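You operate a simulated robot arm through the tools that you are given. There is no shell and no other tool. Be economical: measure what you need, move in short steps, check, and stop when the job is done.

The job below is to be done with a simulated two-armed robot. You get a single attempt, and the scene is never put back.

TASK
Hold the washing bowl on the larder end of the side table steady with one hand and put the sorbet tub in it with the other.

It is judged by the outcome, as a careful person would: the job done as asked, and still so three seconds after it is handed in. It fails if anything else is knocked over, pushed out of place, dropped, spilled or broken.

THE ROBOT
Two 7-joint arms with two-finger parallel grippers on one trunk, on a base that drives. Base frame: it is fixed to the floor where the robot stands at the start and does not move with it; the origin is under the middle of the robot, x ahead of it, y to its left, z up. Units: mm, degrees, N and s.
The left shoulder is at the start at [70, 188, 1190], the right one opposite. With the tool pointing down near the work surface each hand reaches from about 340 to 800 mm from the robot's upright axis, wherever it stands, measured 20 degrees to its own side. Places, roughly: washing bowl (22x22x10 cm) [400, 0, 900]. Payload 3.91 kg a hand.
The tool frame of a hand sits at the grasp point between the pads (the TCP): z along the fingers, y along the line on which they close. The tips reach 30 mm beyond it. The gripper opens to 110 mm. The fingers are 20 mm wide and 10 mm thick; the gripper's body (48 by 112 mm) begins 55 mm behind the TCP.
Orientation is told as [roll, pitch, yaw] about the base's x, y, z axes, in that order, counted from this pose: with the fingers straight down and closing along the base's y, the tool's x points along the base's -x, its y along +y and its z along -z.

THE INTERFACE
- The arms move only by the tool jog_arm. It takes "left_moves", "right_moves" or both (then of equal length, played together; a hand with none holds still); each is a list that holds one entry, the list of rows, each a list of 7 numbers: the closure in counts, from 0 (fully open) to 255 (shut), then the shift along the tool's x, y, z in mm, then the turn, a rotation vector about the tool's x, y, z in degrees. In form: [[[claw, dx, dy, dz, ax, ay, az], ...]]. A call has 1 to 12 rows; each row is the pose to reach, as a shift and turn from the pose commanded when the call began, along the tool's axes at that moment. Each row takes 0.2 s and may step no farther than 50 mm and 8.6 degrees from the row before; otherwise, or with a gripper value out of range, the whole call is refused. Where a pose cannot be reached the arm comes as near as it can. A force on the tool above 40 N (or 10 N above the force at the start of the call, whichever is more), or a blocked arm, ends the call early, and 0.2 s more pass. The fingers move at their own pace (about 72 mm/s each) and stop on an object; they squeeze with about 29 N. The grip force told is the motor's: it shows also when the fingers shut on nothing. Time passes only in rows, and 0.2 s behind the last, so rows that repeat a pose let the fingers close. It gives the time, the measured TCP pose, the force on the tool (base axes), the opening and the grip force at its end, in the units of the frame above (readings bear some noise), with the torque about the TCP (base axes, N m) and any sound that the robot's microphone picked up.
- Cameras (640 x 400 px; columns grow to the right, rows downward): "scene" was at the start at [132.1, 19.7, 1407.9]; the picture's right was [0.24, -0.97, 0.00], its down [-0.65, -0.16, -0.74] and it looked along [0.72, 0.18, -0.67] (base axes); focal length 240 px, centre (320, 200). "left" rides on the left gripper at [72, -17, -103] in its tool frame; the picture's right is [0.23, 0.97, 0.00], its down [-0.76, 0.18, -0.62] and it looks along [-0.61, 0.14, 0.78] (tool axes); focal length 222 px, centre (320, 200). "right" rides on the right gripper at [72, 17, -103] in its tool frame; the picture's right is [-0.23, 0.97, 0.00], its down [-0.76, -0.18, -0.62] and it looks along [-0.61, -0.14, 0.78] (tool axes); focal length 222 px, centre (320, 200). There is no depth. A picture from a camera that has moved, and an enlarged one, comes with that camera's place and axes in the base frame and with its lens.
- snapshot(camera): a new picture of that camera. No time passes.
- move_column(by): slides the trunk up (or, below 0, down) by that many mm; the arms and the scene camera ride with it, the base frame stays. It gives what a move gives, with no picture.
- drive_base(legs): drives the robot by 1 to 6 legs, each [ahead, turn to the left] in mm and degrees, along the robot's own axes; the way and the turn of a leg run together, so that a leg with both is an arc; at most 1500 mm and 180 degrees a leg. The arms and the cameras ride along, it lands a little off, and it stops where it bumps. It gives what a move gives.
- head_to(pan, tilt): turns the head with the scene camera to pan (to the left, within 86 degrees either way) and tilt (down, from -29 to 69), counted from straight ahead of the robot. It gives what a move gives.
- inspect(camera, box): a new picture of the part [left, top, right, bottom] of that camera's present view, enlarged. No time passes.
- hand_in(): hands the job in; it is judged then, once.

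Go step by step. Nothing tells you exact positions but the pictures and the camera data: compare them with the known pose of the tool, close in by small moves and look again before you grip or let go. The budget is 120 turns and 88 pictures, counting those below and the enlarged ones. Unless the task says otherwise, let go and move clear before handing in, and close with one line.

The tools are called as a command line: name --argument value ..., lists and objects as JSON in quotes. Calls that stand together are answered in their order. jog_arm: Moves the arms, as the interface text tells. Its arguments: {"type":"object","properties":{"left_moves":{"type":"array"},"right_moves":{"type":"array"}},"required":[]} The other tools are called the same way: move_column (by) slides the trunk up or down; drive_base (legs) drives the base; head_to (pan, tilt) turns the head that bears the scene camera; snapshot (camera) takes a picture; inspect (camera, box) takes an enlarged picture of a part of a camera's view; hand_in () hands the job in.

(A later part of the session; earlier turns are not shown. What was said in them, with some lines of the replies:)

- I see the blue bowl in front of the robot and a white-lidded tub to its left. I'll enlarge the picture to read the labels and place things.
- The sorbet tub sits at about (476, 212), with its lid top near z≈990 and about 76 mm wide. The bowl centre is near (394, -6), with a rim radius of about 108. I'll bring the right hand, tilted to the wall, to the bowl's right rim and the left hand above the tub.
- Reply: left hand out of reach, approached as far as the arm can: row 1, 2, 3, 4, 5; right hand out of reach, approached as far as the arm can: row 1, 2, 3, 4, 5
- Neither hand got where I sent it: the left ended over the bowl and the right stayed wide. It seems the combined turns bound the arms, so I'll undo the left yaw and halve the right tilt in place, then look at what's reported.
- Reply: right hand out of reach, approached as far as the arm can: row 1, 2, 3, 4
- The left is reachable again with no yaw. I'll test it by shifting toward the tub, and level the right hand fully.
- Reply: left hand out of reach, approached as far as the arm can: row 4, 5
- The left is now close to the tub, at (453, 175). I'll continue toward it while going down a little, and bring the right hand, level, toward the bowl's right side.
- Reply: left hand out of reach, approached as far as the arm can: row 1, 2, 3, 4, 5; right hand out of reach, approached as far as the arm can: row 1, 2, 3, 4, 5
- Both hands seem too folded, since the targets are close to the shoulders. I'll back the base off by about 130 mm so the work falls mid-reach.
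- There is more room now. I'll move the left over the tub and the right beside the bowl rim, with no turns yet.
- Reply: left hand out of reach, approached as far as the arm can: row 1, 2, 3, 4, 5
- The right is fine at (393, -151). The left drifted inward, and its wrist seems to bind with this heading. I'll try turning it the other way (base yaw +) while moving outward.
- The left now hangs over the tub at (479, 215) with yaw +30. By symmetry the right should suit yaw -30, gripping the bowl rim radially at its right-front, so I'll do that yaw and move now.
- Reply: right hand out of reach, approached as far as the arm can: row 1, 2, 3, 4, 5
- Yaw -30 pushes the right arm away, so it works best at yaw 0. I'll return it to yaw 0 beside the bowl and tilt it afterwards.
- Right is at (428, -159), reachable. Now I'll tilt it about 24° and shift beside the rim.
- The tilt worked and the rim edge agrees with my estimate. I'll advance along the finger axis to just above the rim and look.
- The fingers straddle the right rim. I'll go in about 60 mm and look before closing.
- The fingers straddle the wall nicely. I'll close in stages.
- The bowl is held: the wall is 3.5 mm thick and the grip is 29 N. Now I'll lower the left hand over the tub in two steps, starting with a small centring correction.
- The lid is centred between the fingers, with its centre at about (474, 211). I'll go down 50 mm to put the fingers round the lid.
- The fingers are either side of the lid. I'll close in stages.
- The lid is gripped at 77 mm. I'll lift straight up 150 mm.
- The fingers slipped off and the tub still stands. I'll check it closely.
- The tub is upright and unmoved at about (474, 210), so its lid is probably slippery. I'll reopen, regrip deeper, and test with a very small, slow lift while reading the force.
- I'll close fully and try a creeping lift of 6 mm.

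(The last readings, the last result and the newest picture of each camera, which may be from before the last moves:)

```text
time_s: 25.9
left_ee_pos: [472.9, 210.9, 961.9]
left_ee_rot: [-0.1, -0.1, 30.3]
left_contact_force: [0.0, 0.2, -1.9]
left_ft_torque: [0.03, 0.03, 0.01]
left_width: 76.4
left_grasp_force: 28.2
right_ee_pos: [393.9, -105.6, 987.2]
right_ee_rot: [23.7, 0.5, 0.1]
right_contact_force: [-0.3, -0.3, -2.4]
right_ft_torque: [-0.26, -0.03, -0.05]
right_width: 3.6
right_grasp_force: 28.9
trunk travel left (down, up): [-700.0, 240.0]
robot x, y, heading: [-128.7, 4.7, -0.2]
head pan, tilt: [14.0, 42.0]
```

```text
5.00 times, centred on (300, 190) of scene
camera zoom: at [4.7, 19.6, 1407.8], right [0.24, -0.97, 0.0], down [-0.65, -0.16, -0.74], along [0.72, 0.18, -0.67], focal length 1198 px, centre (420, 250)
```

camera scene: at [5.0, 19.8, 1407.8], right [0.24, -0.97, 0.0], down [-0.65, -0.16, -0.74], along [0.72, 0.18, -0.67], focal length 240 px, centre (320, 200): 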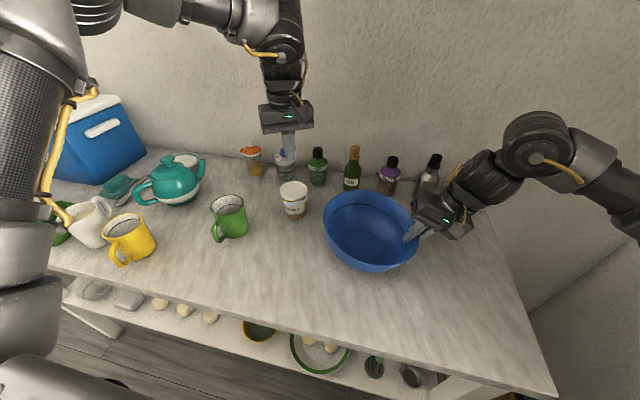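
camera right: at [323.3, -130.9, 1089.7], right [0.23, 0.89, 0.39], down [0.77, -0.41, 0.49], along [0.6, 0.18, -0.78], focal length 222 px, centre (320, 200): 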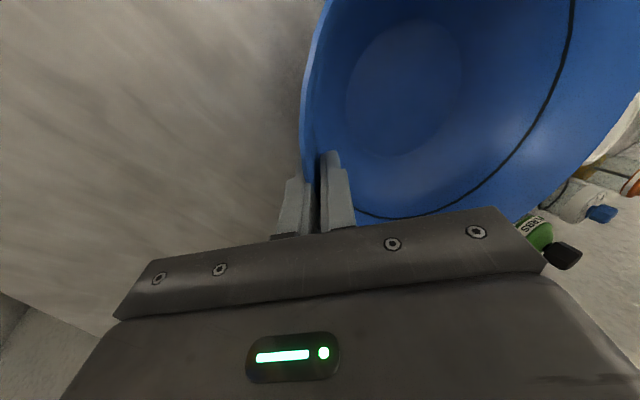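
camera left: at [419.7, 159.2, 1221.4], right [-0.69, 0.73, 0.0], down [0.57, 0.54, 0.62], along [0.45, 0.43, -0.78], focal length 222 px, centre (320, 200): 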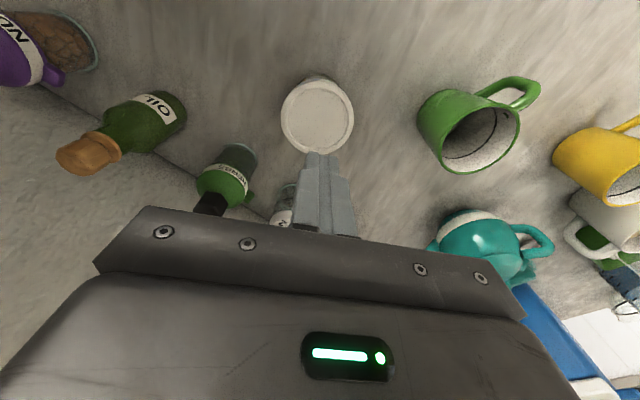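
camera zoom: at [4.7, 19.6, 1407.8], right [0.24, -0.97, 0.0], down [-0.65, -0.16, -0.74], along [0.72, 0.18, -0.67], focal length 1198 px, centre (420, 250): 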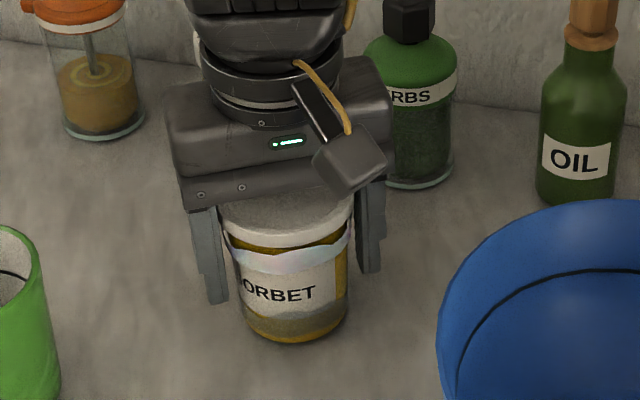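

The tub seems lifted slightly, with a weight of about 2 N. I'll hold still for a second to see whether it creeps.

jog_arm --left_moves '[[[255, 0, 0, 0, 0, 0, 0], [255, 0, 0, 0, 0, 0, 0], [255, 0, 0, 0, 0, 0, 0], [255, 0, 0, 0, 0, 0, 0], [255, 0, 0, 0, 0, 0, 0]]]'

inspect --camera "scene" --box '[250, 150, 350, 230]'

```text
time_s: 27.1
left_ee_pos: [472.7, 211.1, 960.8]
left_ee_rot: [-0.1, 0.0, 30.3]
left_contact_force: [-0.4, 0.1, -3.7]
left_ft_torque: [0.0, 0.0, 0.0]
left_width: 76.4
left_grasp_force: 28.8
right_ee_pos: [394.5, -104.4, 986.9]
right_ee_rot: [23.6, 0.6, 0.1]
right_contact_force: [0.0, 0.3, -2.7]
right_ft_torque: [-0.21, 0.0, -0.02]
right_width: 3.6
right_grasp_force: 29.2
trunk travel left (down, up): [-700.0, 240.0]
robot x, y, heading: [-129.7, -0.3, -0.1]
head pan, tilt: [14.0, 42.0]
```

```text
5.00 times, centred on (300, 190) of scene
camera zoom: at [4.7, 19.5, 1407.8], right [0.24, -0.97, 0.0], down [-0.65, -0.16, -0.74], along [0.72, 0.18, -0.67], focal length 1198 px, centre (420, 250)
```

zoom: 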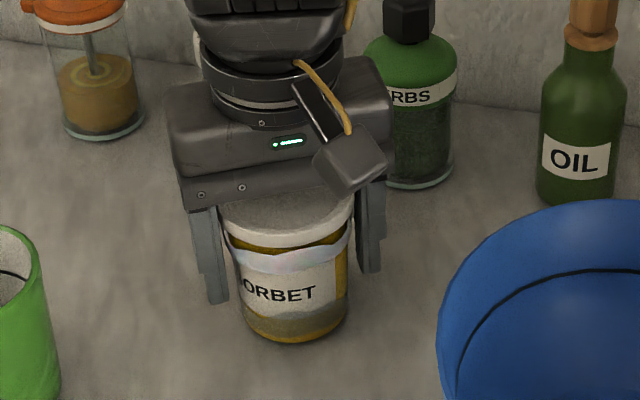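

It doesn't creep and is held at 76 mm with about 3 N of load. I'll continue lifting gently and check again.

jog_arm --left_moves '[[[255, 0, 0, -1, 0, 0, 0], [255, 0, 0, -3, 0, 0, 0], [255, 0, 0, -5, 0, 0, 0], [255, 0, 0, -8, 0, 0, 0], [255, 0, 0, -11, 0, 0, 0], [255, 0, 0, -14, 0, 0, 0], [255, 0, 0, -17, 0, 0, 0], [255, 0, 0, -19, 0, 0, 0], [255, 0, 0, -20, 0, 0, 0]]]'

inspect --camera "scene" --box '[250, 150, 350, 230]'

```text
time_s: 29.1
left_ee_pos: [472.5, 210.8, 980.9]
left_ee_rot: [-0.1, 0.0, 30.2]
left_contact_force: [-0.2, -0.4, -3.4]
left_ft_torque: [-0.03, 0.02, 0.01]
left_width: 76.3
left_grasp_force: 29.4
right_ee_pos: [394.4, -104.4, 987.1]
right_ee_rot: [23.6, 0.5, 0.1]
right_contact_force: [-0.5, 0.1, -1.8]
right_ft_torque: [-0.25, -0.02, -0.01]
right_width: 3.5
right_grasp_force: 29.2
trunk travel left (down, up): [-700.0, 240.0]
robot x, y, heading: [-126.5, -0.1, -0.4]
head pan, tilt: [14.0, 42.0]
```

```text
5.00 times, centred on (300, 190) of scene
camera zoom: at [4.7, 19.5, 1407.8], right [0.24, -0.97, 0.0], down [-0.65, -0.16, -0.74], along [0.72, 0.18, -0.67], focal length 1198 px, centre (420, 250)
```

zoom: 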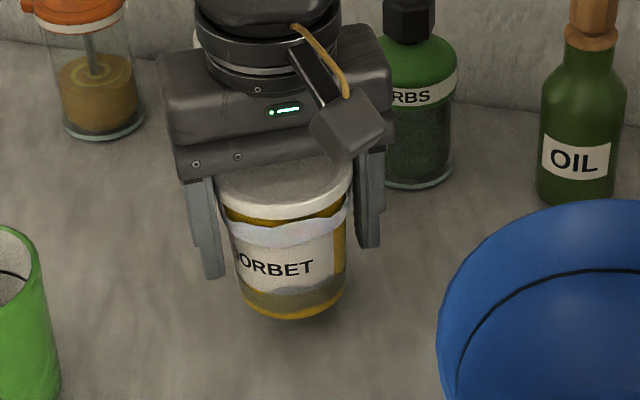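

The tub is off the table and held. I'll keep rising with gentle ramps.

jog_arm --left_moves '[[[255, 0, 0, -2, 0, 0, 0], [255, 0, 0, -6, 0, 0, 0], [255, 0, 0, -12, 0, 0, 0], [255, 0, 0, -19, 0, 0, 0], [255, 0, 0, -27, 0, 0, 0], [255, 0, 0, -35, 0, 0, 0], [255, 0, 0, -43, 0, 0, 0], [255, 0, 0, -51, 0, 0, 0], [255, 0, 0, -58, 0, 0, 0], [255, 0, 0, -64, 0, 0, 0], [255, 0, 0, -68, 0, 0, 0], [255, 0, 0, -70, 0, 0, 0]]]'

jog_arm --left_moves '[[[255, 0, 0, -2, 0, 0, 0], [255, 0, 0, -6, 0, 0, 0], [255, 0, 0, -12, 0, 0, 0], [255, 0, 0, -19, 0, 0, 0], [255, 0, 0, -27, 0, 0, 0], [255, 0, 0, -35, 0, 0, 0], [255, 0, 0, -43, 0, 0, 0], [255, 0, 0, -51, 0, 0, 0], [255, 0, 0, -57, 0, 0, 0], [255, 0, 0, -61, 0, 0, 0], [255, 0, 0, -64, 0, 0, 0], [255, 0, 0, -65, 0, 0, 0]]]'

snapshot --camera "scene"

inspect --camera "scene" --box '[300, 140, 500, 290]'

```text
time_s: 31.7
left_ee_pos: [473.4, 211.4, 1051.1]
left_ee_rot: [-0.2, -0.1, 30.3]
left_contact_force: [0.6, -0.5, -3.3]
left_ft_torque: [0.0, 0.0, 0.0]
left_width: 76.3
left_grasp_force: 29.0
right_ee_pos: [394.8, -105.8, 986.6]
right_ee_rot: [23.6, 0.5, 0.1]
right_contact_force: [0.0, -0.1, -2.4]
right_ft_torque: [-0.22, 0.01, 0.02]
right_width: 3.7
right_grasp_force: 29.5
trunk travel left (down, up): [-700.0, 240.0]
robot x, y, heading: [-131.2, 0.1, -0.3]
head pan, tilt: [14.0, 42.0]
```

```text
time_s: 34.3
left_ee_pos: [473.7, 211.8, 1114.9]
left_ee_rot: [0.0, -0.1, 30.4]
left_contact_force: [0.5, 0.0, -3.6]
left_ft_torque: [-0.02, 0.01, 0.03]
left_width: 76.5
left_grasp_force: 28.9
right_ee_pos: [393.4, -105.1, 986.1]
right_ee_rot: [23.6, 0.4, 0.1]
right_contact_force: [-0.2, -0.3, -1.5]
right_ft_torque: [-0.22, 0.0, 0.01]
right_width: 3.4
right_grasp_force: 29.1
trunk travel left (down, up): [-700.0, 240.0]
robot x, y, heading: [-132.1, 0.1, -0.1]
head pan, tilt: [14.0, 42.0]
```

```text
49 pictures are left
camera scene: at [4.7, 19.5, 1407.8], right [0.24, -0.97, 0.0], down [-0.65, -0.16, -0.74], along [0.72, 0.18, -0.67], focal length 240 px, centre (320, 200)
```

scene: 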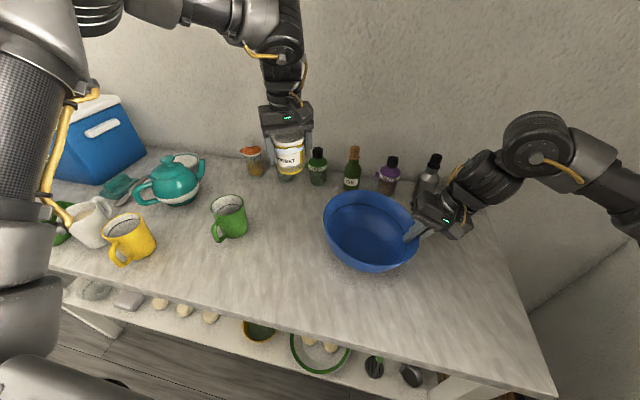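

```text
2.67 times, centred on (400, 215) of scene
camera zoom: at [4.7, 19.5, 1407.8], right [0.24, -0.97, 0.0], down [-0.65, -0.16, -0.74], along [0.72, 0.18, -0.67], focal length 639 px, centre (107, 160)
```

zoom: 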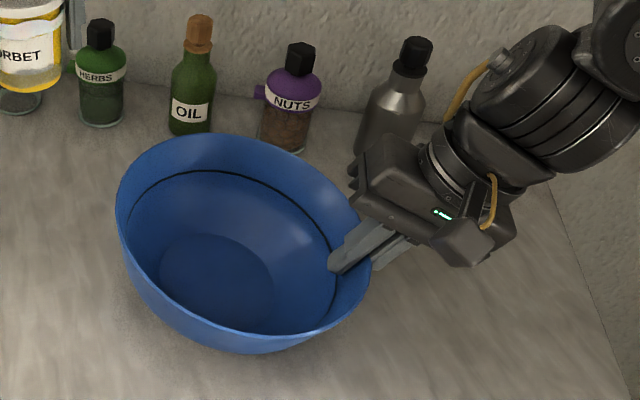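

The tub is up and steady. The bowl looks tilted about 5° by the grip (left side slightly up), so I'll roll the right hand back a few degrees to level it and watch the forces.

jog_arm --right_moves '[[[255, 0, 0, 0, 1, 0, 0], [255, 0, 0, 0, 2, 0, 0], [255, 0, 0, 0, 3, 0, 0], [255, 0, 0, 0, 3, 0, 0]]]'

inspect --camera "scene" --box '[300, 140, 500, 290]'

```text
time_s: 35.3
left_ee_pos: [473.6, 211.0, 1114.8]
left_ee_rot: [-0.1, 0.0, 30.2]
left_contact_force: [-0.4, 0.3, -2.9]
left_ft_torque: [-0.04, 0.02, -0.01]
left_width: 76.3
left_grasp_force: 29.0
right_ee_pos: [394.3, -106.1, 986.5]
right_ee_rot: [20.6, 0.5, 0.0]
right_contact_force: [-0.2, 0.3, -2.4]
right_ft_torque: [-0.21, -0.03, -0.04]
right_width: 3.7
right_grasp_force: 29.1
trunk travel left (down, up): [-700.0, 240.0]
robot x, y, heading: [-126.3, 0.8, -0.4]
head pan, tilt: [14.0, 42.0]
```

```text
2.67 times, centred on (400, 215) of scene
camera zoom: at [4.7, 19.4, 1407.8], right [0.24, -0.97, 0.0], down [-0.65, -0.16, -0.74], along [0.72, 0.18, -0.67], focal length 639 px, centre (107, 160)
```

zoom: 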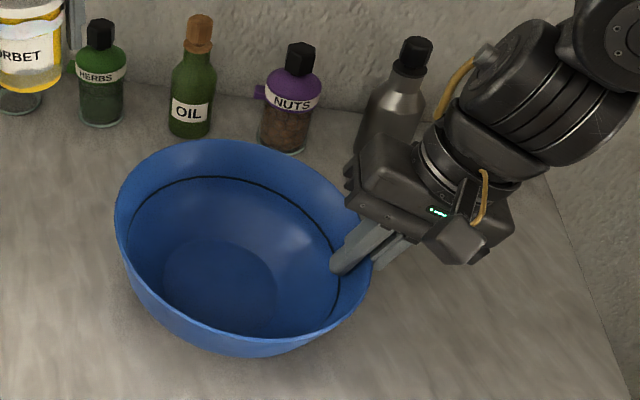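

The bowl's weight still hangs on the hand (2.4 N, 0.22 N m). I'll keep levelling in small steps until the table takes it.

jog_arm --right_moves '[[[255, 0, 0, 0, 0.7, 0, 0], [255, 0, 0, 0, 1.4, 0, 0], [255, 0, 0, 0, 2, 0, 0], [255, 0, 0, 0, 2, 0, 0]]]'

inspect --camera "scene" --box '[300, 140, 500, 290]'

snapshot --camera "left"

```text
time_s: 36.3
left_ee_pos: [473.9, 212.2, 1115.9]
left_ee_rot: [-0.1, 0.0, 30.2]
left_contact_force: [-0.1, 0.0, -3.3]
left_ft_torque: [-0.01, 0.01, 0.0]
left_width: 76.3
left_grasp_force: 28.7
right_ee_pos: [392.6, -105.1, 986.1]
right_ee_rot: [18.6, 0.4, 0.2]
right_contact_force: [0.0, 0.6, 1.3]
right_ft_torque: [0.13, 0.06, 0.0]
right_width: 3.5
right_grasp_force: 28.8
trunk travel left (down, up): [-700.0, 240.0]
robot x, y, heading: [-126.4, 2.2, -0.2]
head pan, tilt: [14.0, 42.0]
```

```text
2.67 times, centred on (400, 215) of scene
camera zoom: at [4.2, 19.8, 1407.9], right [0.24, -0.97, 0.0], down [-0.65, -0.16, -0.74], along [0.72, 0.18, -0.67], focal length 639 px, centre (107, 160)
```

zoom: 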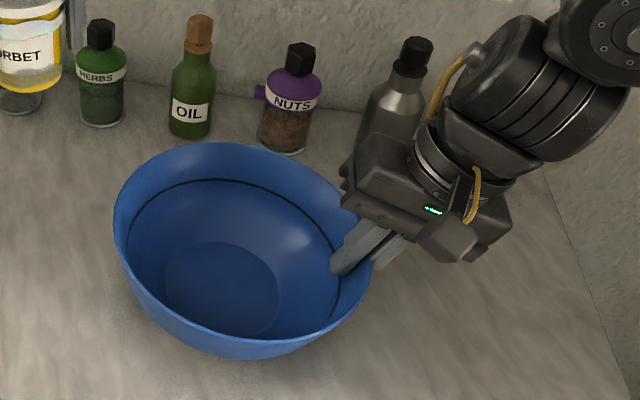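

```text
45 pictures are left
camera left: at [419.8, 159.8, 1219.2], right [-0.69, 0.73, 0.0], down [0.57, 0.54, 0.62], along [0.45, 0.43, -0.78], focal length 222 px, centre (320, 200)
```

left: 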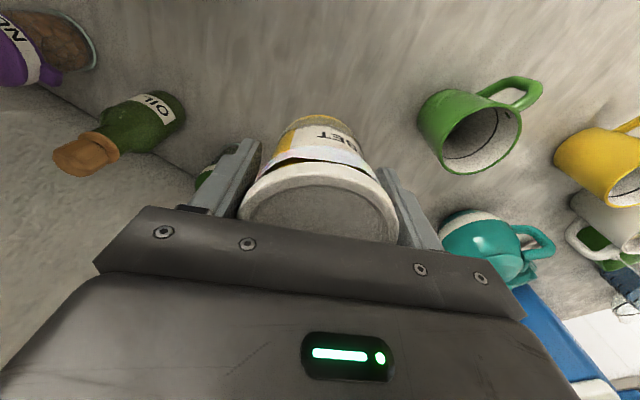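

The bowl now rests on the table, levelled and held, with its floor centre near (390, 3). I'll carry the tub toward (394, 14) in gentle stages.

jog_arm --left_moves '[[[255, 2.5, -2, 0, 0, 0, 0], [255, 7.5, -6, 0, 0, 0, 0], [255, 15, -12, 0, 0, 0, 0], [255, 24, -19, 0, 0, 0, 0], [255, 34, -27, 0, 0, 0, 0], [255, 44, -35, 0, 0, 0, 0], [255, 54, -42, 0, 0, 0, 0], [255, 63, -49, 0, 0, 0, 0], [255, 71, -55, 0, 0, 0, 0], [255, 77, -60, 0, 0, 0, 0], [255, 81, -63, 0, 0, 0, 0], [255, 83, -65, 0, 0, 0, 0]]]'

snapshot --camera "scene"

```text
time_s: 38.9
left_ee_pos: [432.4, 112.0, 1116.4]
left_ee_rot: [-0.1, 0.0, 30.3]
left_contact_force: [-0.2, -1.2, -3.1]
left_ft_torque: [-0.03, 0.02, 0.03]
left_width: 76.3
left_grasp_force: 29.1
right_ee_pos: [393.3, -104.5, 986.6]
right_ee_rot: [18.6, 0.5, 0.1]
right_contact_force: [1.0, 0.9, 4.3]
right_ft_torque: [0.25, 0.0, -0.07]
right_width: 3.6
right_grasp_force: 29.3
trunk travel left (down, up): [-700.0, 240.0]
robot x, y, heading: [-127.4, -0.9, -0.3]
head pan, tilt: [14.0, 42.0]
```

```text
44 pictures are left
camera scene: at [4.0, 19.7, 1407.9], right [0.24, -0.97, 0.0], down [-0.65, -0.16, -0.74], along [0.72, 0.18, -0.67], focal length 240 px, centre (320, 200)
```

scene: 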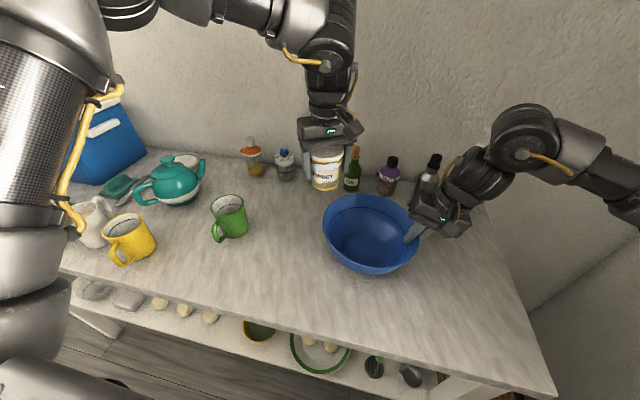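

Halfway there, still firmly gripped and tracking well. I'll carry on the rest of the way.

jog_arm --left_moves '[[[255, 2.5, -2, 0, 0, 0, 0], [255, 7.5, -6, 0, 0, 0, 0], [255, 15, -12, 0, 0, 0, 0], [255, 24, -19, 0, 0, 0, 0], [255, 34, -27, 0, 0, 0, 0], [255, 44, -35, 0, 0, 0, 0], [255, 54, -42, 0, 0, 0, 0], [255, 63, -49, 0, 0, 0, 0], [255, 71, -55, 0, 0, 0, 0], [255, 77, -60, 0, 0, 0, 0], [255, 81, -63, 0, 0, 0, 0], [255, 83, -65, 0, 0, 0, 0]]]'

snapshot --camera "scene"

snapshot --camera "left"

snapshot --camera "right"

```text
time_s: 41.5
left_ee_pos: [393.8, 14.9, 1115.4]
left_ee_rot: [-0.1, 0.0, 30.3]
left_contact_force: [0.3, 0.1, -2.0]
left_ft_torque: [-0.02, 0.04, 0.0]
left_width: 76.4
left_grasp_force: 28.8
right_ee_pos: [392.6, -105.4, 985.9]
right_ee_rot: [18.6, 0.3, 0.0]
right_contact_force: [1.1, -0.4, 5.6]
right_ft_torque: [0.21, 0.03, -0.01]
right_width: 3.8
right_grasp_force: 29.0
trunk travel left (down, up): [-700.0, 240.0]
robot x, y, heading: [-126.6, -0.3, -0.1]
head pan, tilt: [14.0, 42.0]
```

```text
43 pictures are left
camera scene: at [3.8, 19.4, 1407.9], right [0.24, -0.97, 0.0], down [-0.65, -0.16, -0.74], along [0.72, 0.18, -0.67], focal length 240 px, centre (320, 200)
```

scene: 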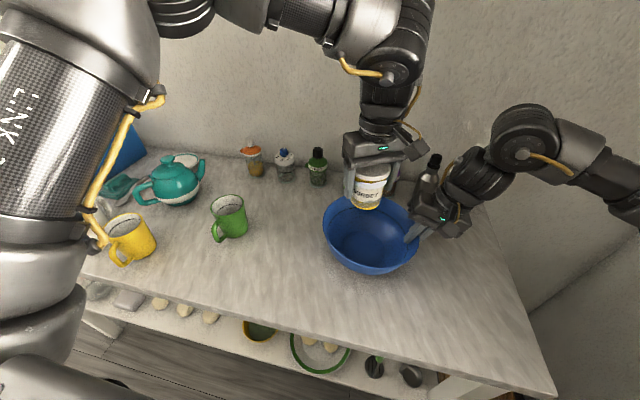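

```text
42 pictures are left
camera left: at [341.4, -36.4, 1219.6], right [-0.69, 0.73, 0.0], down [0.57, 0.54, 0.62], along [0.45, 0.43, -0.78], focal length 222 px, centre (320, 200)
```

left: 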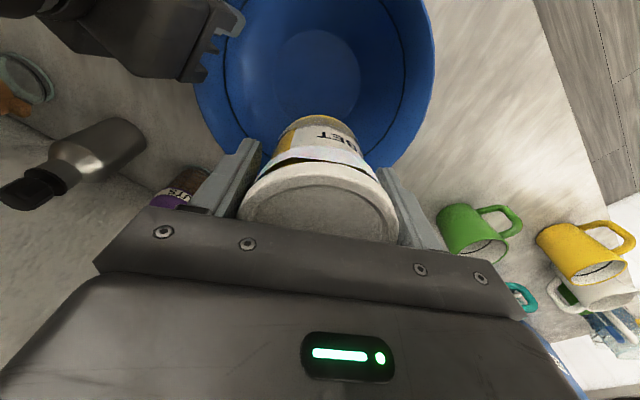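

```text
41 pictures are left
camera right: at [322.5, -122.5, 1091.9], right [0.23, 0.92, 0.31], down [0.77, -0.37, 0.53], along [0.6, 0.12, -0.79], focal length 222 px, centre (320, 200)
```

right: 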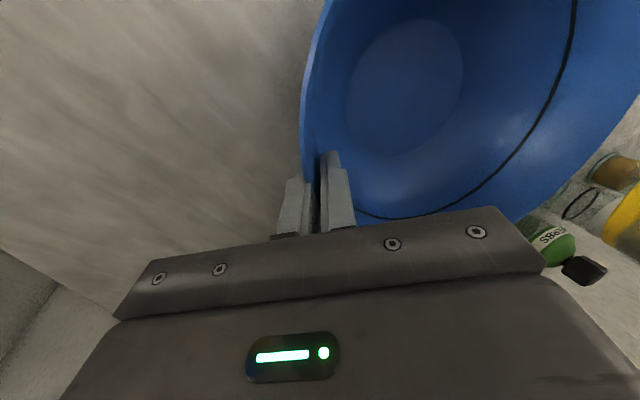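

The tub is above the bowl, and three views put the floor centre near (385, 2). I'll nudge slightly toward it and descend the first 95 mm.

jog_arm --left_moves '[[[255, 1, 0, 2, 0, 0, 0], [255, 3, 0, 6, 0, 0, 0], [255, 5, 0, 13, 0, 0, 0], [255, 6.5, 0, 22, 0, 0, 0], [255, 6.5, 0, 32, 0, 0, 0], [255, 6.5, 0, 43, 0, 0, 0], [255, 6.5, 0, 54, 0, 0, 0], [255, 6.5, 0, 65, 0, 0, 0], [255, 6.5, 0, 76, 0, 0, 0], [255, 6.5, 0, 85, 0, 0, 0], [255, 6.5, 0, 92, 0, 0, 0], [255, 6.5, 0, 95, 0, 0, 0]]]'

inspect --camera "scene" --box '[290, 130, 490, 290]'

snapshot --camera "right"

snapshot --camera "left"

```text
time_s: 44.1
left_ee_pos: [387.5, 12.2, 1021.9]
left_ee_rot: [-0.1, -0.1, 30.2]
left_contact_force: [0.8, 0.1, -3.0]
left_ft_torque: [0.0, 0.0, -0.01]
left_width: 76.6
left_grasp_force: 29.1
right_ee_pos: [392.1, -105.2, 987.5]
right_ee_rot: [18.5, 0.4, 0.1]
right_contact_force: [-0.4, 0.1, 5.5]
right_ft_torque: [0.17, 0.05, 0.0]
right_width: 3.6
right_grasp_force: 29.4
trunk travel left (down, up): [-700.0, 240.0]
robot x, y, heading: [-126.2, -1.9, -0.1]
head pan, tilt: [14.0, 42.0]
```

```text
2.50 times, centred on (390, 210) of scene
camera zoom: at [3.7, 19.4, 1407.9], right [0.24, -0.97, 0.0], down [-0.65, -0.16, -0.74], along [0.72, 0.18, -0.67], focal length 599 px, centre (145, 175)
```

zoom: 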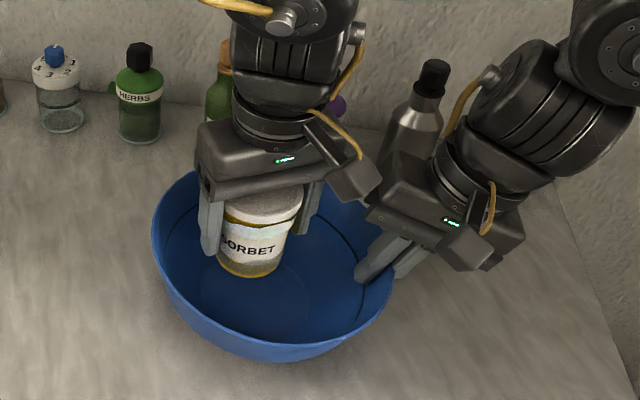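

```text
39 pictures are left
camera right: at [322.4, -122.5, 1092.0], right [0.23, 0.92, 0.31], down [0.77, -0.37, 0.53], along [0.6, 0.12, -0.79], focal length 222 px, centre (320, 200)
```

right: 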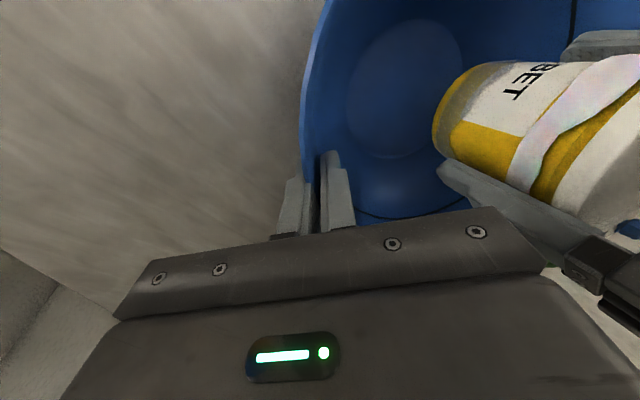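

```text
38 pictures are left
camera left: at [334.8, -39.1, 1125.2], right [-0.69, 0.73, 0.0], down [0.57, 0.54, 0.62], along [0.45, 0.43, -0.78], focal length 222 px, centre (320, 200)
```

left: 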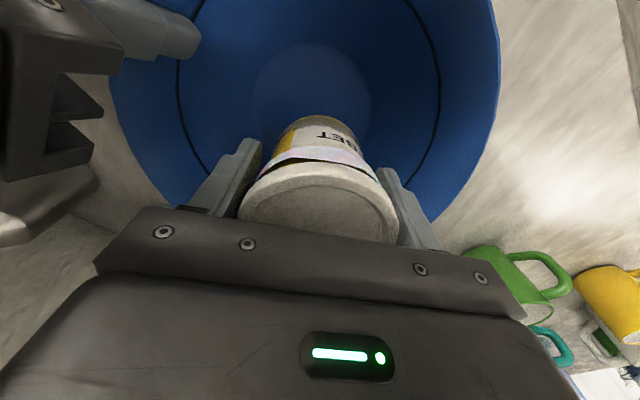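

Both hands are clear of each other so far. I'll descend another 35 mm and check the gap.

jog_arm --left_moves '[[[255, 0, 0, 3, 0, 0, 0], [255, 0, 0, 9, 0, 0, 0], [255, 0, 0, 16, 0, 0, 0], [255, 0, 0, 23, 0, 0, 0], [255, 0, 0, 29, 0, 0, 0], [255, 0, 0, 33, 0, 0, 0], [255, 0, 0, 35, 0, 0, 0]]]'

inspect --camera "scene" --box '[290, 130, 490, 290]'

snapshot --camera "right"

snapshot --camera "left"

```text
time_s: 45.7
left_ee_pos: [387.5, 9.6, 988.1]
left_ee_rot: [-0.2, -0.1, 30.2]
left_contact_force: [-0.2, 0.2, -2.8]
left_ft_torque: [-0.01, 0.03, -0.02]
left_width: 76.5
left_grasp_force: 29.3
right_ee_pos: [393.8, -104.3, 986.7]
right_ee_rot: [18.6, 0.5, 0.2]
right_contact_force: [-0.9, -0.3, 5.8]
right_ft_torque: [0.14, 0.11, 0.0]
right_width: 3.7
right_grasp_force: 28.9
trunk travel left (down, up): [-700.0, 240.0]
robot x, y, heading: [-128.0, 2.2, -0.1]
head pan, tilt: [14.0, 42.0]
```

```text
2.50 times, centred on (390, 210) of scene
camera zoom: at [3.8, 19.4, 1407.9], right [0.24, -0.97, 0.0], down [-0.65, -0.16, -0.74], along [0.72, 0.18, -0.67], focal length 599 px, centre (145, 175)
```

zoom: 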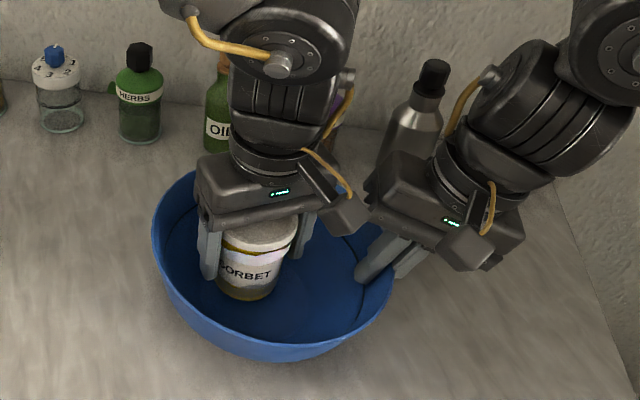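

```text
36 pictures are left
camera right: at [322.4, -122.5, 1092.0], right [0.23, 0.92, 0.31], down [0.77, -0.37, 0.53], along [0.6, 0.12, -0.79], focal length 222 px, centre (320, 200)
```

right: 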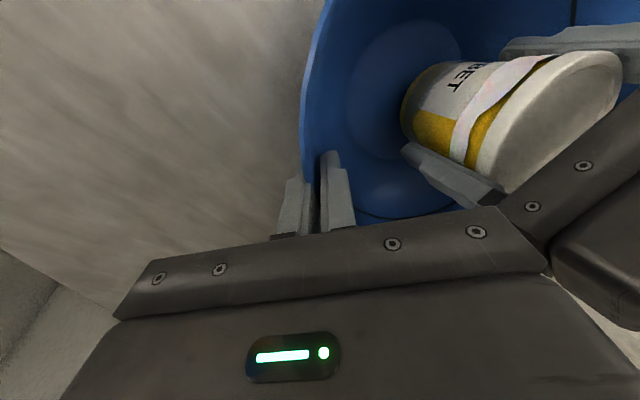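

```text
35 pictures are left
camera left: at [335.5, -40.5, 1089.8], right [-0.69, 0.73, 0.0], down [0.57, 0.54, 0.62], along [0.45, 0.43, -0.78], focal length 222 px, centre (320, 200)
```

left: 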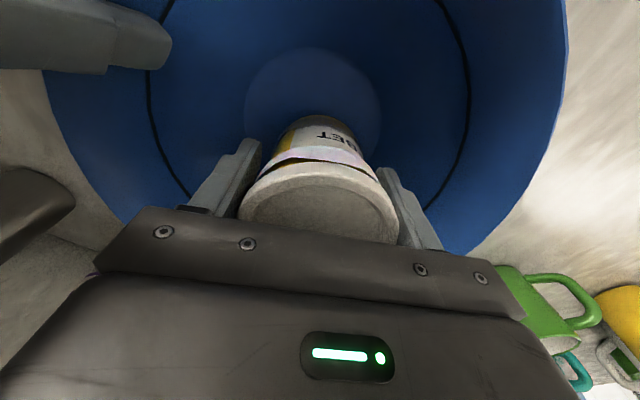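

There is still a visible gap between the grippers. I'll ease 5 mm toward the bowl centre and creep down, watching for touch.

jog_arm --left_moves '[[[255, 2, 0, 3, 0, 0, 0], [255, 4, 0, 7, 0, 0, 0], [255, 5, 0, 11, 0, 0, 0], [255, 5, 0, 14, 0, 0, 0], [255, 5, 0, 16, 0, 0, 0], [255, 5, 0, 18, 0, 0, 0]]]'

snapshot --camera "right"

inspect --camera "scene" --box '[290, 130, 490, 290]'

```text
time_s: 47.1
left_ee_pos: [385.3, 8.8, 971.1]
left_ee_rot: [-0.1, -0.1, 30.4]
left_contact_force: [0.3, -1.2, 6.9]
left_ft_torque: [0.24, -0.13, -0.06]
left_width: 76.5
left_grasp_force: 28.8
right_ee_pos: [392.0, -104.1, 987.6]
right_ee_rot: [18.6, 0.4, -0.1]
right_contact_force: [2.2, 4.0, 5.0]
right_ft_torque: [-0.51, 0.22, -0.05]
right_width: 3.6
right_grasp_force: 28.9
trunk travel left (down, up): [-700.0, 240.0]
robot x, y, heading: [-126.2, 2.3, -0.3]
head pan, tilt: [14.0, 42.0]
```

```text
34 pictures are left
camera right: at [322.3, -121.9, 1092.3], right [0.23, 0.92, 0.31], down [0.77, -0.37, 0.53], along [0.6, 0.12, -0.79], focal length 222 px, centre (320, 200)
```

right: 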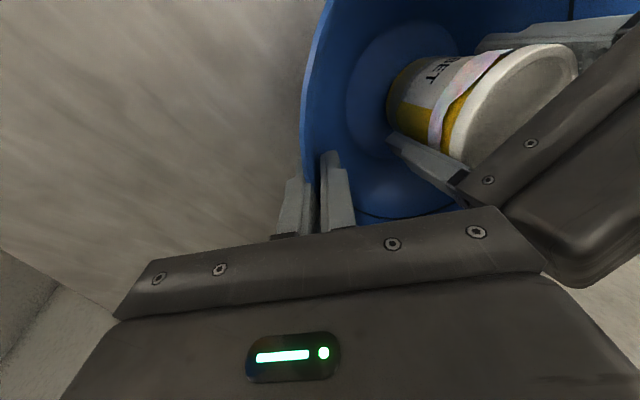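

```text
2.50 times, centred on (390, 210) of scene
camera zoom: at [3.4, 19.9, 1408.2], right [0.24, -0.97, 0.0], down [-0.65, -0.16, -0.74], along [0.72, 0.18, -0.67], focal length 599 px, centre (145, 175)
```

zoom: 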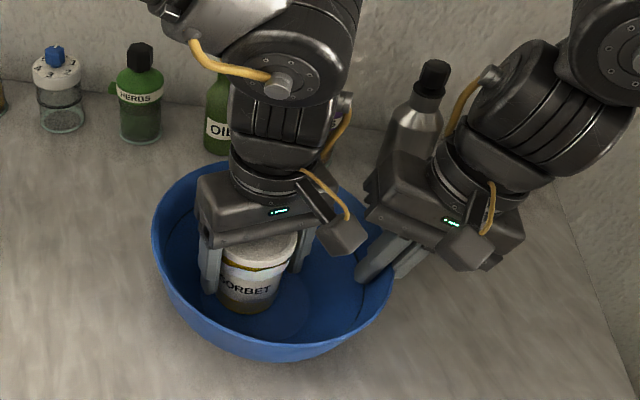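

The tub touched something at z≈971, and the torque shows the contact on its far-left base edge, so it sits slightly off toward +x/+y. I'll rise 5 mm, shift about 8 mm toward the bowl centre, and lower again gently.

jog_arm --left_moves '[[[255, 0, 0, -3, 0, 0, 0], [255, 1, 0, -6, 0, 0, 0], [255, 4, -1, -6, 0, 0, 0], [255, 7, -2, -6, 0, 0, 0], [255, 8, -2.2, -6, 0, 0, 0], [255, 8, -2.2, -4, 0, 0, 0], [255, 8, -2.2, -2, 0, 0, 0], [255, 8, -2.2, -1, 0, 0, 0]]]'

snapshot --camera "left"

snapshot --camera "right"

```text
time_s: 48.9
left_ee_pos: [377.9, 3.9, 969.7]
left_ee_rot: [-0.1, -0.1, 30.3]
left_contact_force: [-0.9, -0.8, -0.5]
left_ft_torque: [0.04, 0.02, 0.05]
left_width: 76.4
left_grasp_force: 28.9
right_ee_pos: [391.7, -105.3, 986.4]
right_ee_rot: [18.5, 0.5, 0.1]
right_contact_force: [0.6, 0.9, 4.0]
right_ft_torque: [-0.05, 0.1, -0.1]
right_width: 3.5
right_grasp_force: 29.2
trunk travel left (down, up): [-700.0, 240.0]
robot x, y, heading: [-126.3, 2.2, -0.0]
head pan, tilt: [14.0, 42.0]
```

```text
32 pictures are left
camera left: at [325.6, -48.3, 1073.0], right [-0.69, 0.73, 0.0], down [0.57, 0.54, 0.62], along [0.45, 0.43, -0.78], focal length 222 px, centre (320, 200)
```

left: 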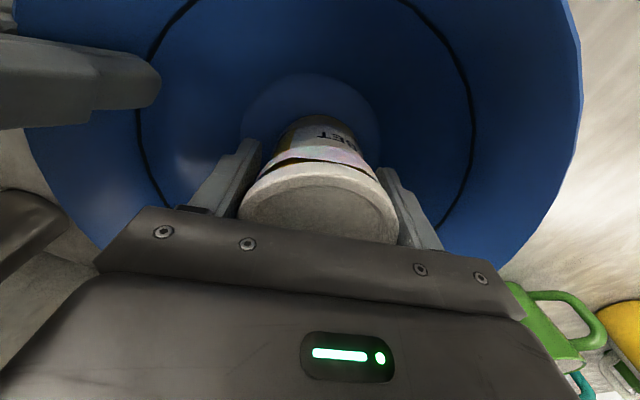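

```text
31 pictures are left
camera right: at [322.3, -122.4, 1092.0], right [0.23, 0.92, 0.31], down [0.77, -0.37, 0.53], along [0.6, 0.12, -0.79], focal length 222 px, centre (320, 200)
```

right: 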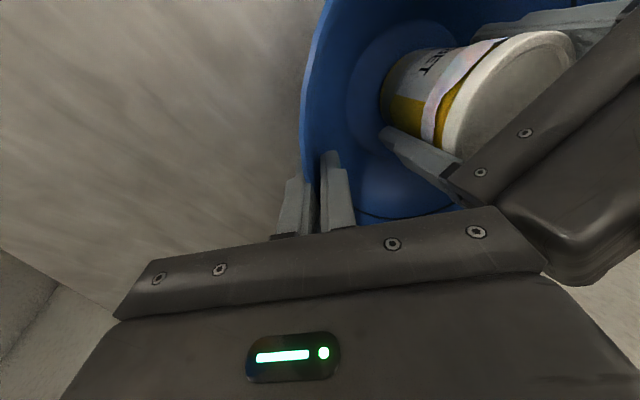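

The tub now sits more centrally and is just touching, with the load mostly off the hand. I'll lower 2 mm more and read the force.

jog_arm --left_moves '[[[255, 0, 0, 0.7, 0, 0, 0], [255, 0, 0, 1.4, 0, 0, 0], [255, 0, 0, 2, 0, 0, 0]]]'

```text
time_s: 49.7
left_ee_pos: [378.5, 3.6, 968.9]
left_ee_rot: [-0.3, -0.2, 30.3]
left_contact_force: [2.7, -5.1, 15.5]
left_ft_torque: [0.24, -0.39, -0.18]
left_width: 76.6
left_grasp_force: 28.5
right_ee_pos: [394.0, -104.9, 986.7]
right_ee_rot: [18.5, 0.4, 0.1]
right_contact_force: [4.1, 7.7, 4.7]
right_ft_torque: [-0.83, 0.24, -0.04]
right_width: 3.9
right_grasp_force: 29.0
trunk travel left (down, up): [-700.0, 240.0]
robot x, y, heading: [-127.9, 1.5, -0.1]
head pan, tilt: [14.0, 42.0]
```

The tub is firmly seated. I'll ease off 1.5 mm, open just enough to free the lid, and look.

jog_arm --left_moves '[[[255, 0, 0, -0.8, 0, 0, 0], [255, 0, 0, -1.6, 0, 0, 0], [100, 0, 0, -1.6, 0, 0, 0], [70, 0, 0, -1.6, 0, 0, 0], [55, 0, 0, -1.6, 0, 0, 0], [50, 0, 0, -1.6, 0, 0, 0], [50, 0, 0, -1.6, 0, 0, 0]]]'

snapshot --camera "left"

snapshot --camera "right"

```text
time_s: 51.3
left_ee_pos: [377.5, 2.7, 968.6]
left_ee_rot: [-0.1, -0.1, 30.3]
left_contact_force: [0.0, 0.6, -0.2]
left_ft_torque: [-0.04, 0.01, 0.01]
left_width: 88.2
left_grasp_force: 0.0
right_ee_pos: [393.0, -105.7, 987.1]
right_ee_rot: [18.6, 0.5, 0.0]
right_contact_force: [0.6, -0.8, 5.4]
right_ft_torque: [-0.03, 0.09, 0.01]
right_width: 3.6
right_grasp_force: 29.2
trunk travel left (down, up): [-700.0, 240.0]
robot x, y, heading: [-129.5, 1.2, -0.1]
head pan, tilt: [14.0, 42.0]
```

```text
30 pictures are left
camera left: at [325.4, -48.0, 1072.2], right [-0.69, 0.73, 0.0], down [0.57, 0.54, 0.62], along [0.45, 0.43, -0.78], focal length 222 px, centre (320, 200)
```

left: 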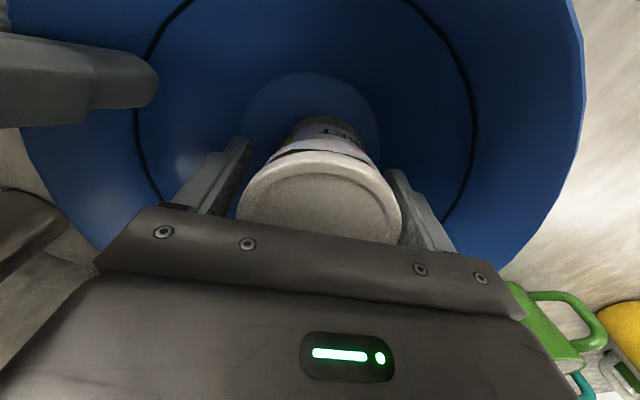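

```text
29 pictures are left
camera right: at [322.1, -122.6, 1092.0], right [0.23, 0.92, 0.31], down [0.77, -0.37, 0.53], along [0.6, 0.12, -0.79], focal length 222 px, centre (320, 200)
```

right: 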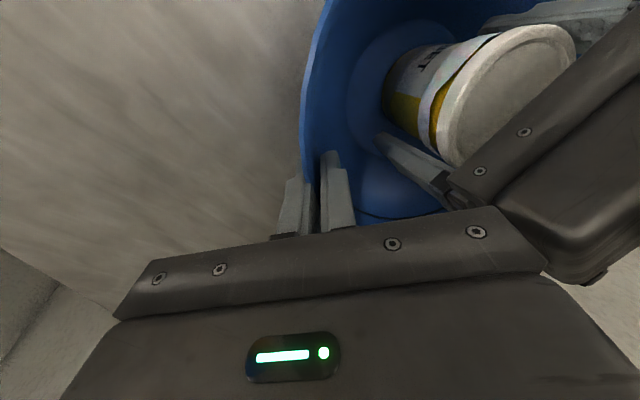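

The tub is free and sits with a small lean on the bowl floor. I'll open a touch more and rise straight up slowly.

jog_arm --left_moves '[[[34, 0, 0, 0, 0, 0, 0], [34, 0, 0, -3, 0, 0, 0], [34, 0, 0, -8, 0, 0, 0], [34, 0, 0, -15, 0, 0, 0], [34, 0, 0, -24, 0, 0, 0], [34, 0, 0, -34, 0, 0, 0], [34, 0, 0, -44, 0, 0, 0], [34, 0, 0, -54, 0, 0, 0], [34, 0, 0, -64, 0, 0, 0], [34, 0, 0, -74, 0, 0, 0]]]'

snapshot --camera "left"

inspect --camera "scene" --box '[290, 130, 490, 290]'

```text
time_s: 53.5
left_ee_pos: [378.7, 2.9, 1044.5]
left_ee_rot: [-0.1, 0.0, 30.3]
left_contact_force: [0.8, 0.1, 0.7]
left_ft_torque: [-0.04, -0.01, 0.01]
left_width: 95.4
left_grasp_force: 0.1
right_ee_pos: [392.2, -106.0, 986.2]
right_ee_rot: [18.6, 0.5, 0.2]
right_contact_force: [-0.9, -0.6, 3.8]
right_ft_torque: [-0.1, 0.15, 0.04]
right_width: 3.3
right_grasp_force: 28.8
trunk travel left (down, up): [-700.0, 240.0]
robot x, y, heading: [-129.2, -0.4, -0.3]
head pan, tilt: [14.0, 42.0]
```

```text
28 pictures are left
camera left: at [325.1, -48.3, 1147.8], right [-0.69, 0.73, 0.0], down [0.57, 0.54, 0.62], along [0.45, 0.43, -0.78], focal length 222 px, centre (320, 200)
```

left: 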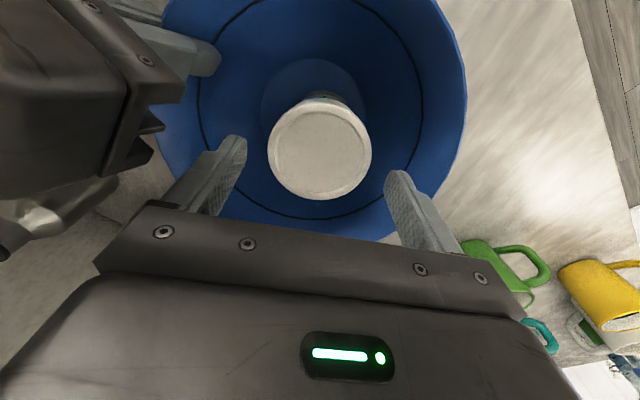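

```text
2.50 times, centred on (390, 210) of scene
camera zoom: at [3.3, 19.3, 1407.9], right [0.24, -0.97, 0.0], down [-0.65, -0.16, -0.74], along [0.72, 0.18, -0.67], focal length 599 px, centre (145, 175)
```

zoom: 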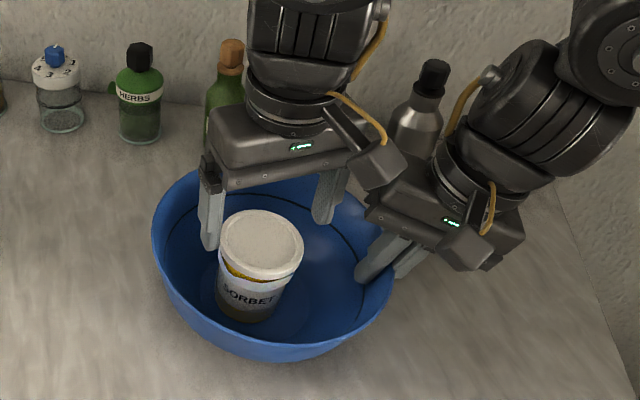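

The tub stands in the bowl and the left hand is free of it. I'll raise the left and carry it back out to the left.

jog_arm --left_moves '[[[34, 0, 0, -20, 0, 0, 0], [34, 0, 0, -45, 0, 0, 0], [34, 0, 0, -72, 0, 0, 0], [34, -25, 20, -75, 0, 0, 0], [34, -55, 43, -75, 0, 0, 0], [34, -85, 66, -75, 0, 0, 0], [34, -115, 90, -75, 0, 0, 0], [34, -145, 113, -75, 0, 0, 0], [34, -145, 113, -75, 0, 0, 0]]]'

snapshot --camera "scene"

snapshot --camera "right"

```text
time_s: 55.5
left_ee_pos: [447.4, 175.0, 1115.3]
left_ee_rot: [-0.1, 0.0, 30.3]
left_contact_force: [0.0, 0.4, -0.5]
left_ft_torque: [0.01, 0.01, -0.03]
left_width: 95.7
left_grasp_force: 0.1
right_ee_pos: [392.5, -105.0, 987.1]
right_ee_rot: [18.6, 0.4, 0.1]
right_contact_force: [-0.8, -0.6, 4.7]
right_ft_torque: [-0.15, 0.12, 0.08]
right_width: 3.6
right_grasp_force: 29.8
trunk travel left (down, up): [-700.0, 240.0]
robot x, y, heading: [-130.1, 3.3, 0.1]
head pan, tilt: [14.0, 42.0]
```

```text
26 pictures are left
camera scene: at [3.8, 18.9, 1407.9], right [0.24, -0.97, 0.0], down [-0.65, -0.16, -0.74], along [0.72, 0.18, -0.67], focal length 240 px, centre (320, 200)
```

scene: 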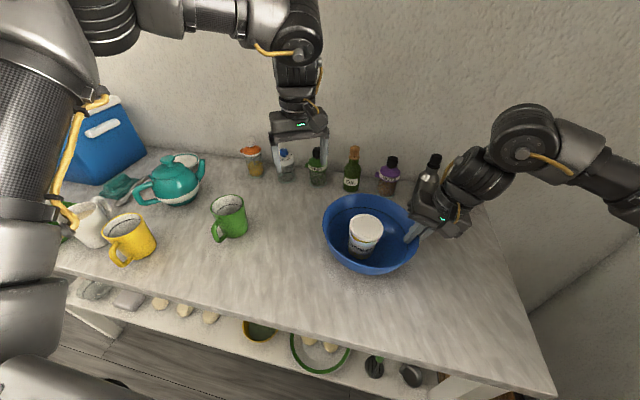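

```text
25 pictures are left
camera right: at [322.5, -122.6, 1092.0], right [0.23, 0.92, 0.31], down [0.77, -0.37, 0.53], along [0.6, 0.12, -0.79], focal length 222 px, centre (320, 200)
```

right: 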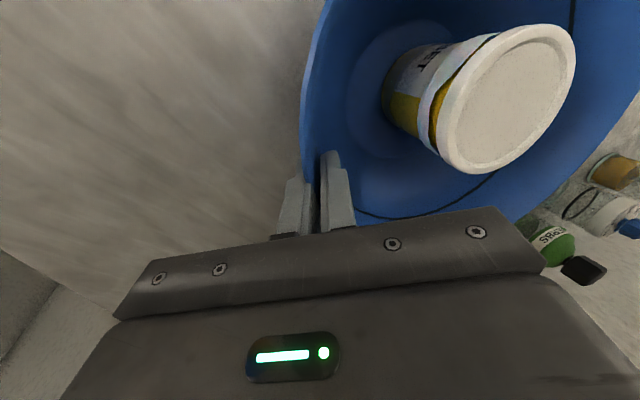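

The tub stands in the bowl and everything else is in place. Now I'll open the right hand gradually.

jog_arm --right_moves '[[[240, 0, 0, 0, 0, 0, 0], [225, 0, 0, 0, 0, 0, 0], [205, 0, 0, 0, 0, 0, 0], [180, 0, 0, 0, 0, 0, 0], [150, 0, 0, 0, 0, 0, 0], [130, 0, 0, 0, 0, 0, 0], [130, 0, 0, 0, 0, 0, 0]]]'

inspect --camera "scene" --box '[290, 130, 490, 290]'

snapshot --camera "right"

```text
time_s: 57.1
left_ee_pos: [447.7, 174.9, 1116.3]
left_ee_rot: [-0.1, 0.0, 30.3]
left_contact_force: [0.4, 0.4, -0.1]
left_ft_torque: [-0.04, -0.01, -0.04]
left_width: 95.2
left_grasp_force: 0.1
right_ee_pos: [392.1, -105.4, 987.3]
right_ee_rot: [18.6, 0.4, 0.1]
right_contact_force: [0.5, 1.0, 0.4]
right_ft_torque: [-0.03, -0.02, -0.03]
right_width: 54.2
right_grasp_force: 0.0
trunk travel left (down, up): [-700.0, 240.0]
robot x, y, heading: [-126.4, -0.3, -0.3]
head pan, tilt: [14.0, 42.0]
```

```text
2.50 times, centred on (390, 210) of scene
camera zoom: at [4.1, 19.3, 1407.9], right [0.24, -0.97, 0.0], down [-0.65, -0.16, -0.74], along [0.72, 0.18, -0.67], focal length 599 px, centre (145, 175)
```

zoom: 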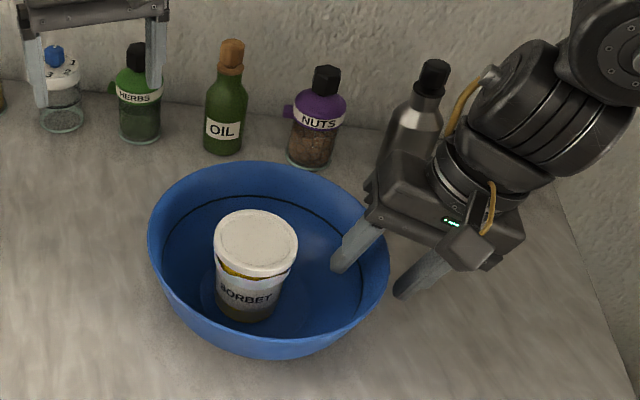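

```text
23 pictures are left
camera right: at [322.6, -122.6, 1091.8], right [0.23, 0.92, 0.31], down [0.77, -0.37, 0.53], along [0.6, 0.12, -0.79], focal length 222 px, centre (320, 200)
```

right: 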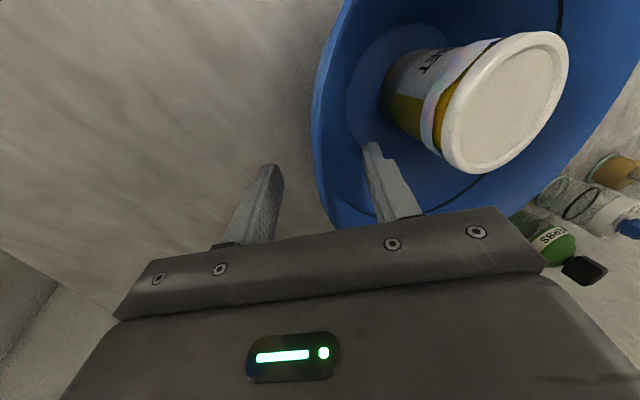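

The bowl settled flat with the tub inside. I'll withdraw the right hand back along its finger axis.

jog_arm --right_moves '[[[130, 0, 0, -10, 0, 0, 0], [130, 0, 0, -25, 0, 0, 0], [130, 0, 0, -45, 0, 0, 0], [130, 0, 0, -70, 0, 0, 0], [130, 0, 0, -100, 0, 0, 0], [130, 0, 0, -130, 0, 0, 0], [130, 0, 0, -130, 0, 0, 0]]]'

snapshot --camera "scene"

inspect --camera "scene" --box '[290, 130, 490, 290]'

```text
time_s: 58.7
left_ee_pos: [447.3, 175.7, 1115.5]
left_ee_rot: [0.0, 0.0, 30.3]
left_contact_force: [0.8, 0.0, 0.6]
left_ft_torque: [0.02, 0.01, 0.03]
left_width: 95.6
left_grasp_force: 0.0
right_ee_pos: [395.3, -146.9, 1108.2]
right_ee_rot: [18.5, 0.5, 0.1]
right_contact_force: [-0.3, -0.4, 0.9]
right_ft_torque: [0.03, -0.01, -0.03]
right_width: 53.7
right_grasp_force: 0.1
trunk travel left (down, up): [-700.0, 240.0]
robot x, y, heading: [-128.4, 1.3, 0.1]
head pan, tilt: [14.0, 42.0]
```

```text
22 pictures are left
camera scene: at [4.6, 19.3, 1407.8], right [0.24, -0.97, 0.0], down [-0.65, -0.16, -0.74], along [0.72, 0.18, -0.67], focal length 240 px, centre (320, 200)
```

scene: 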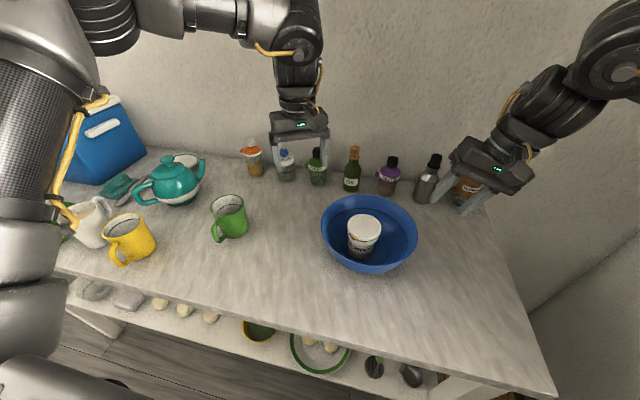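

```text
2.50 times, centred on (390, 210) of scene
camera zoom: at [4.6, 19.3, 1407.8], right [0.24, -0.97, 0.0], down [-0.65, -0.16, -0.74], along [0.72, 0.18, -0.67], focal length 599 px, centre (145, 175)
```

zoom: 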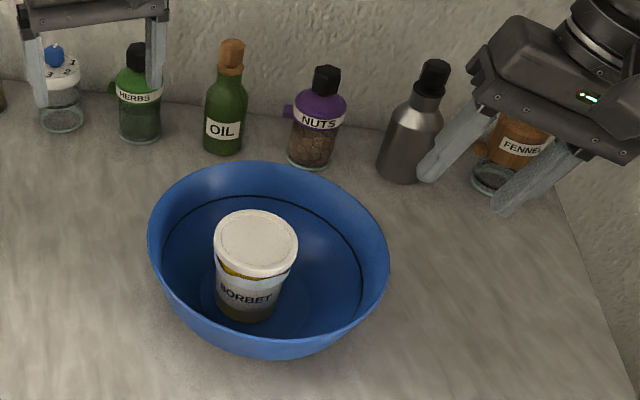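

The sorbet tub stands in the bowl, both hands are clear, and nothing else has moved. I'm handing the job in.

hand_in

```text
The job is handed in.
```

The sorbet tub is standing in the washing bowl. The right hand held the bowl's rim while the left put the tub in, and nothing else was disturbed. My first lift slipped off the tub's lid, but the tub stayed upright and the second, slower lift held.
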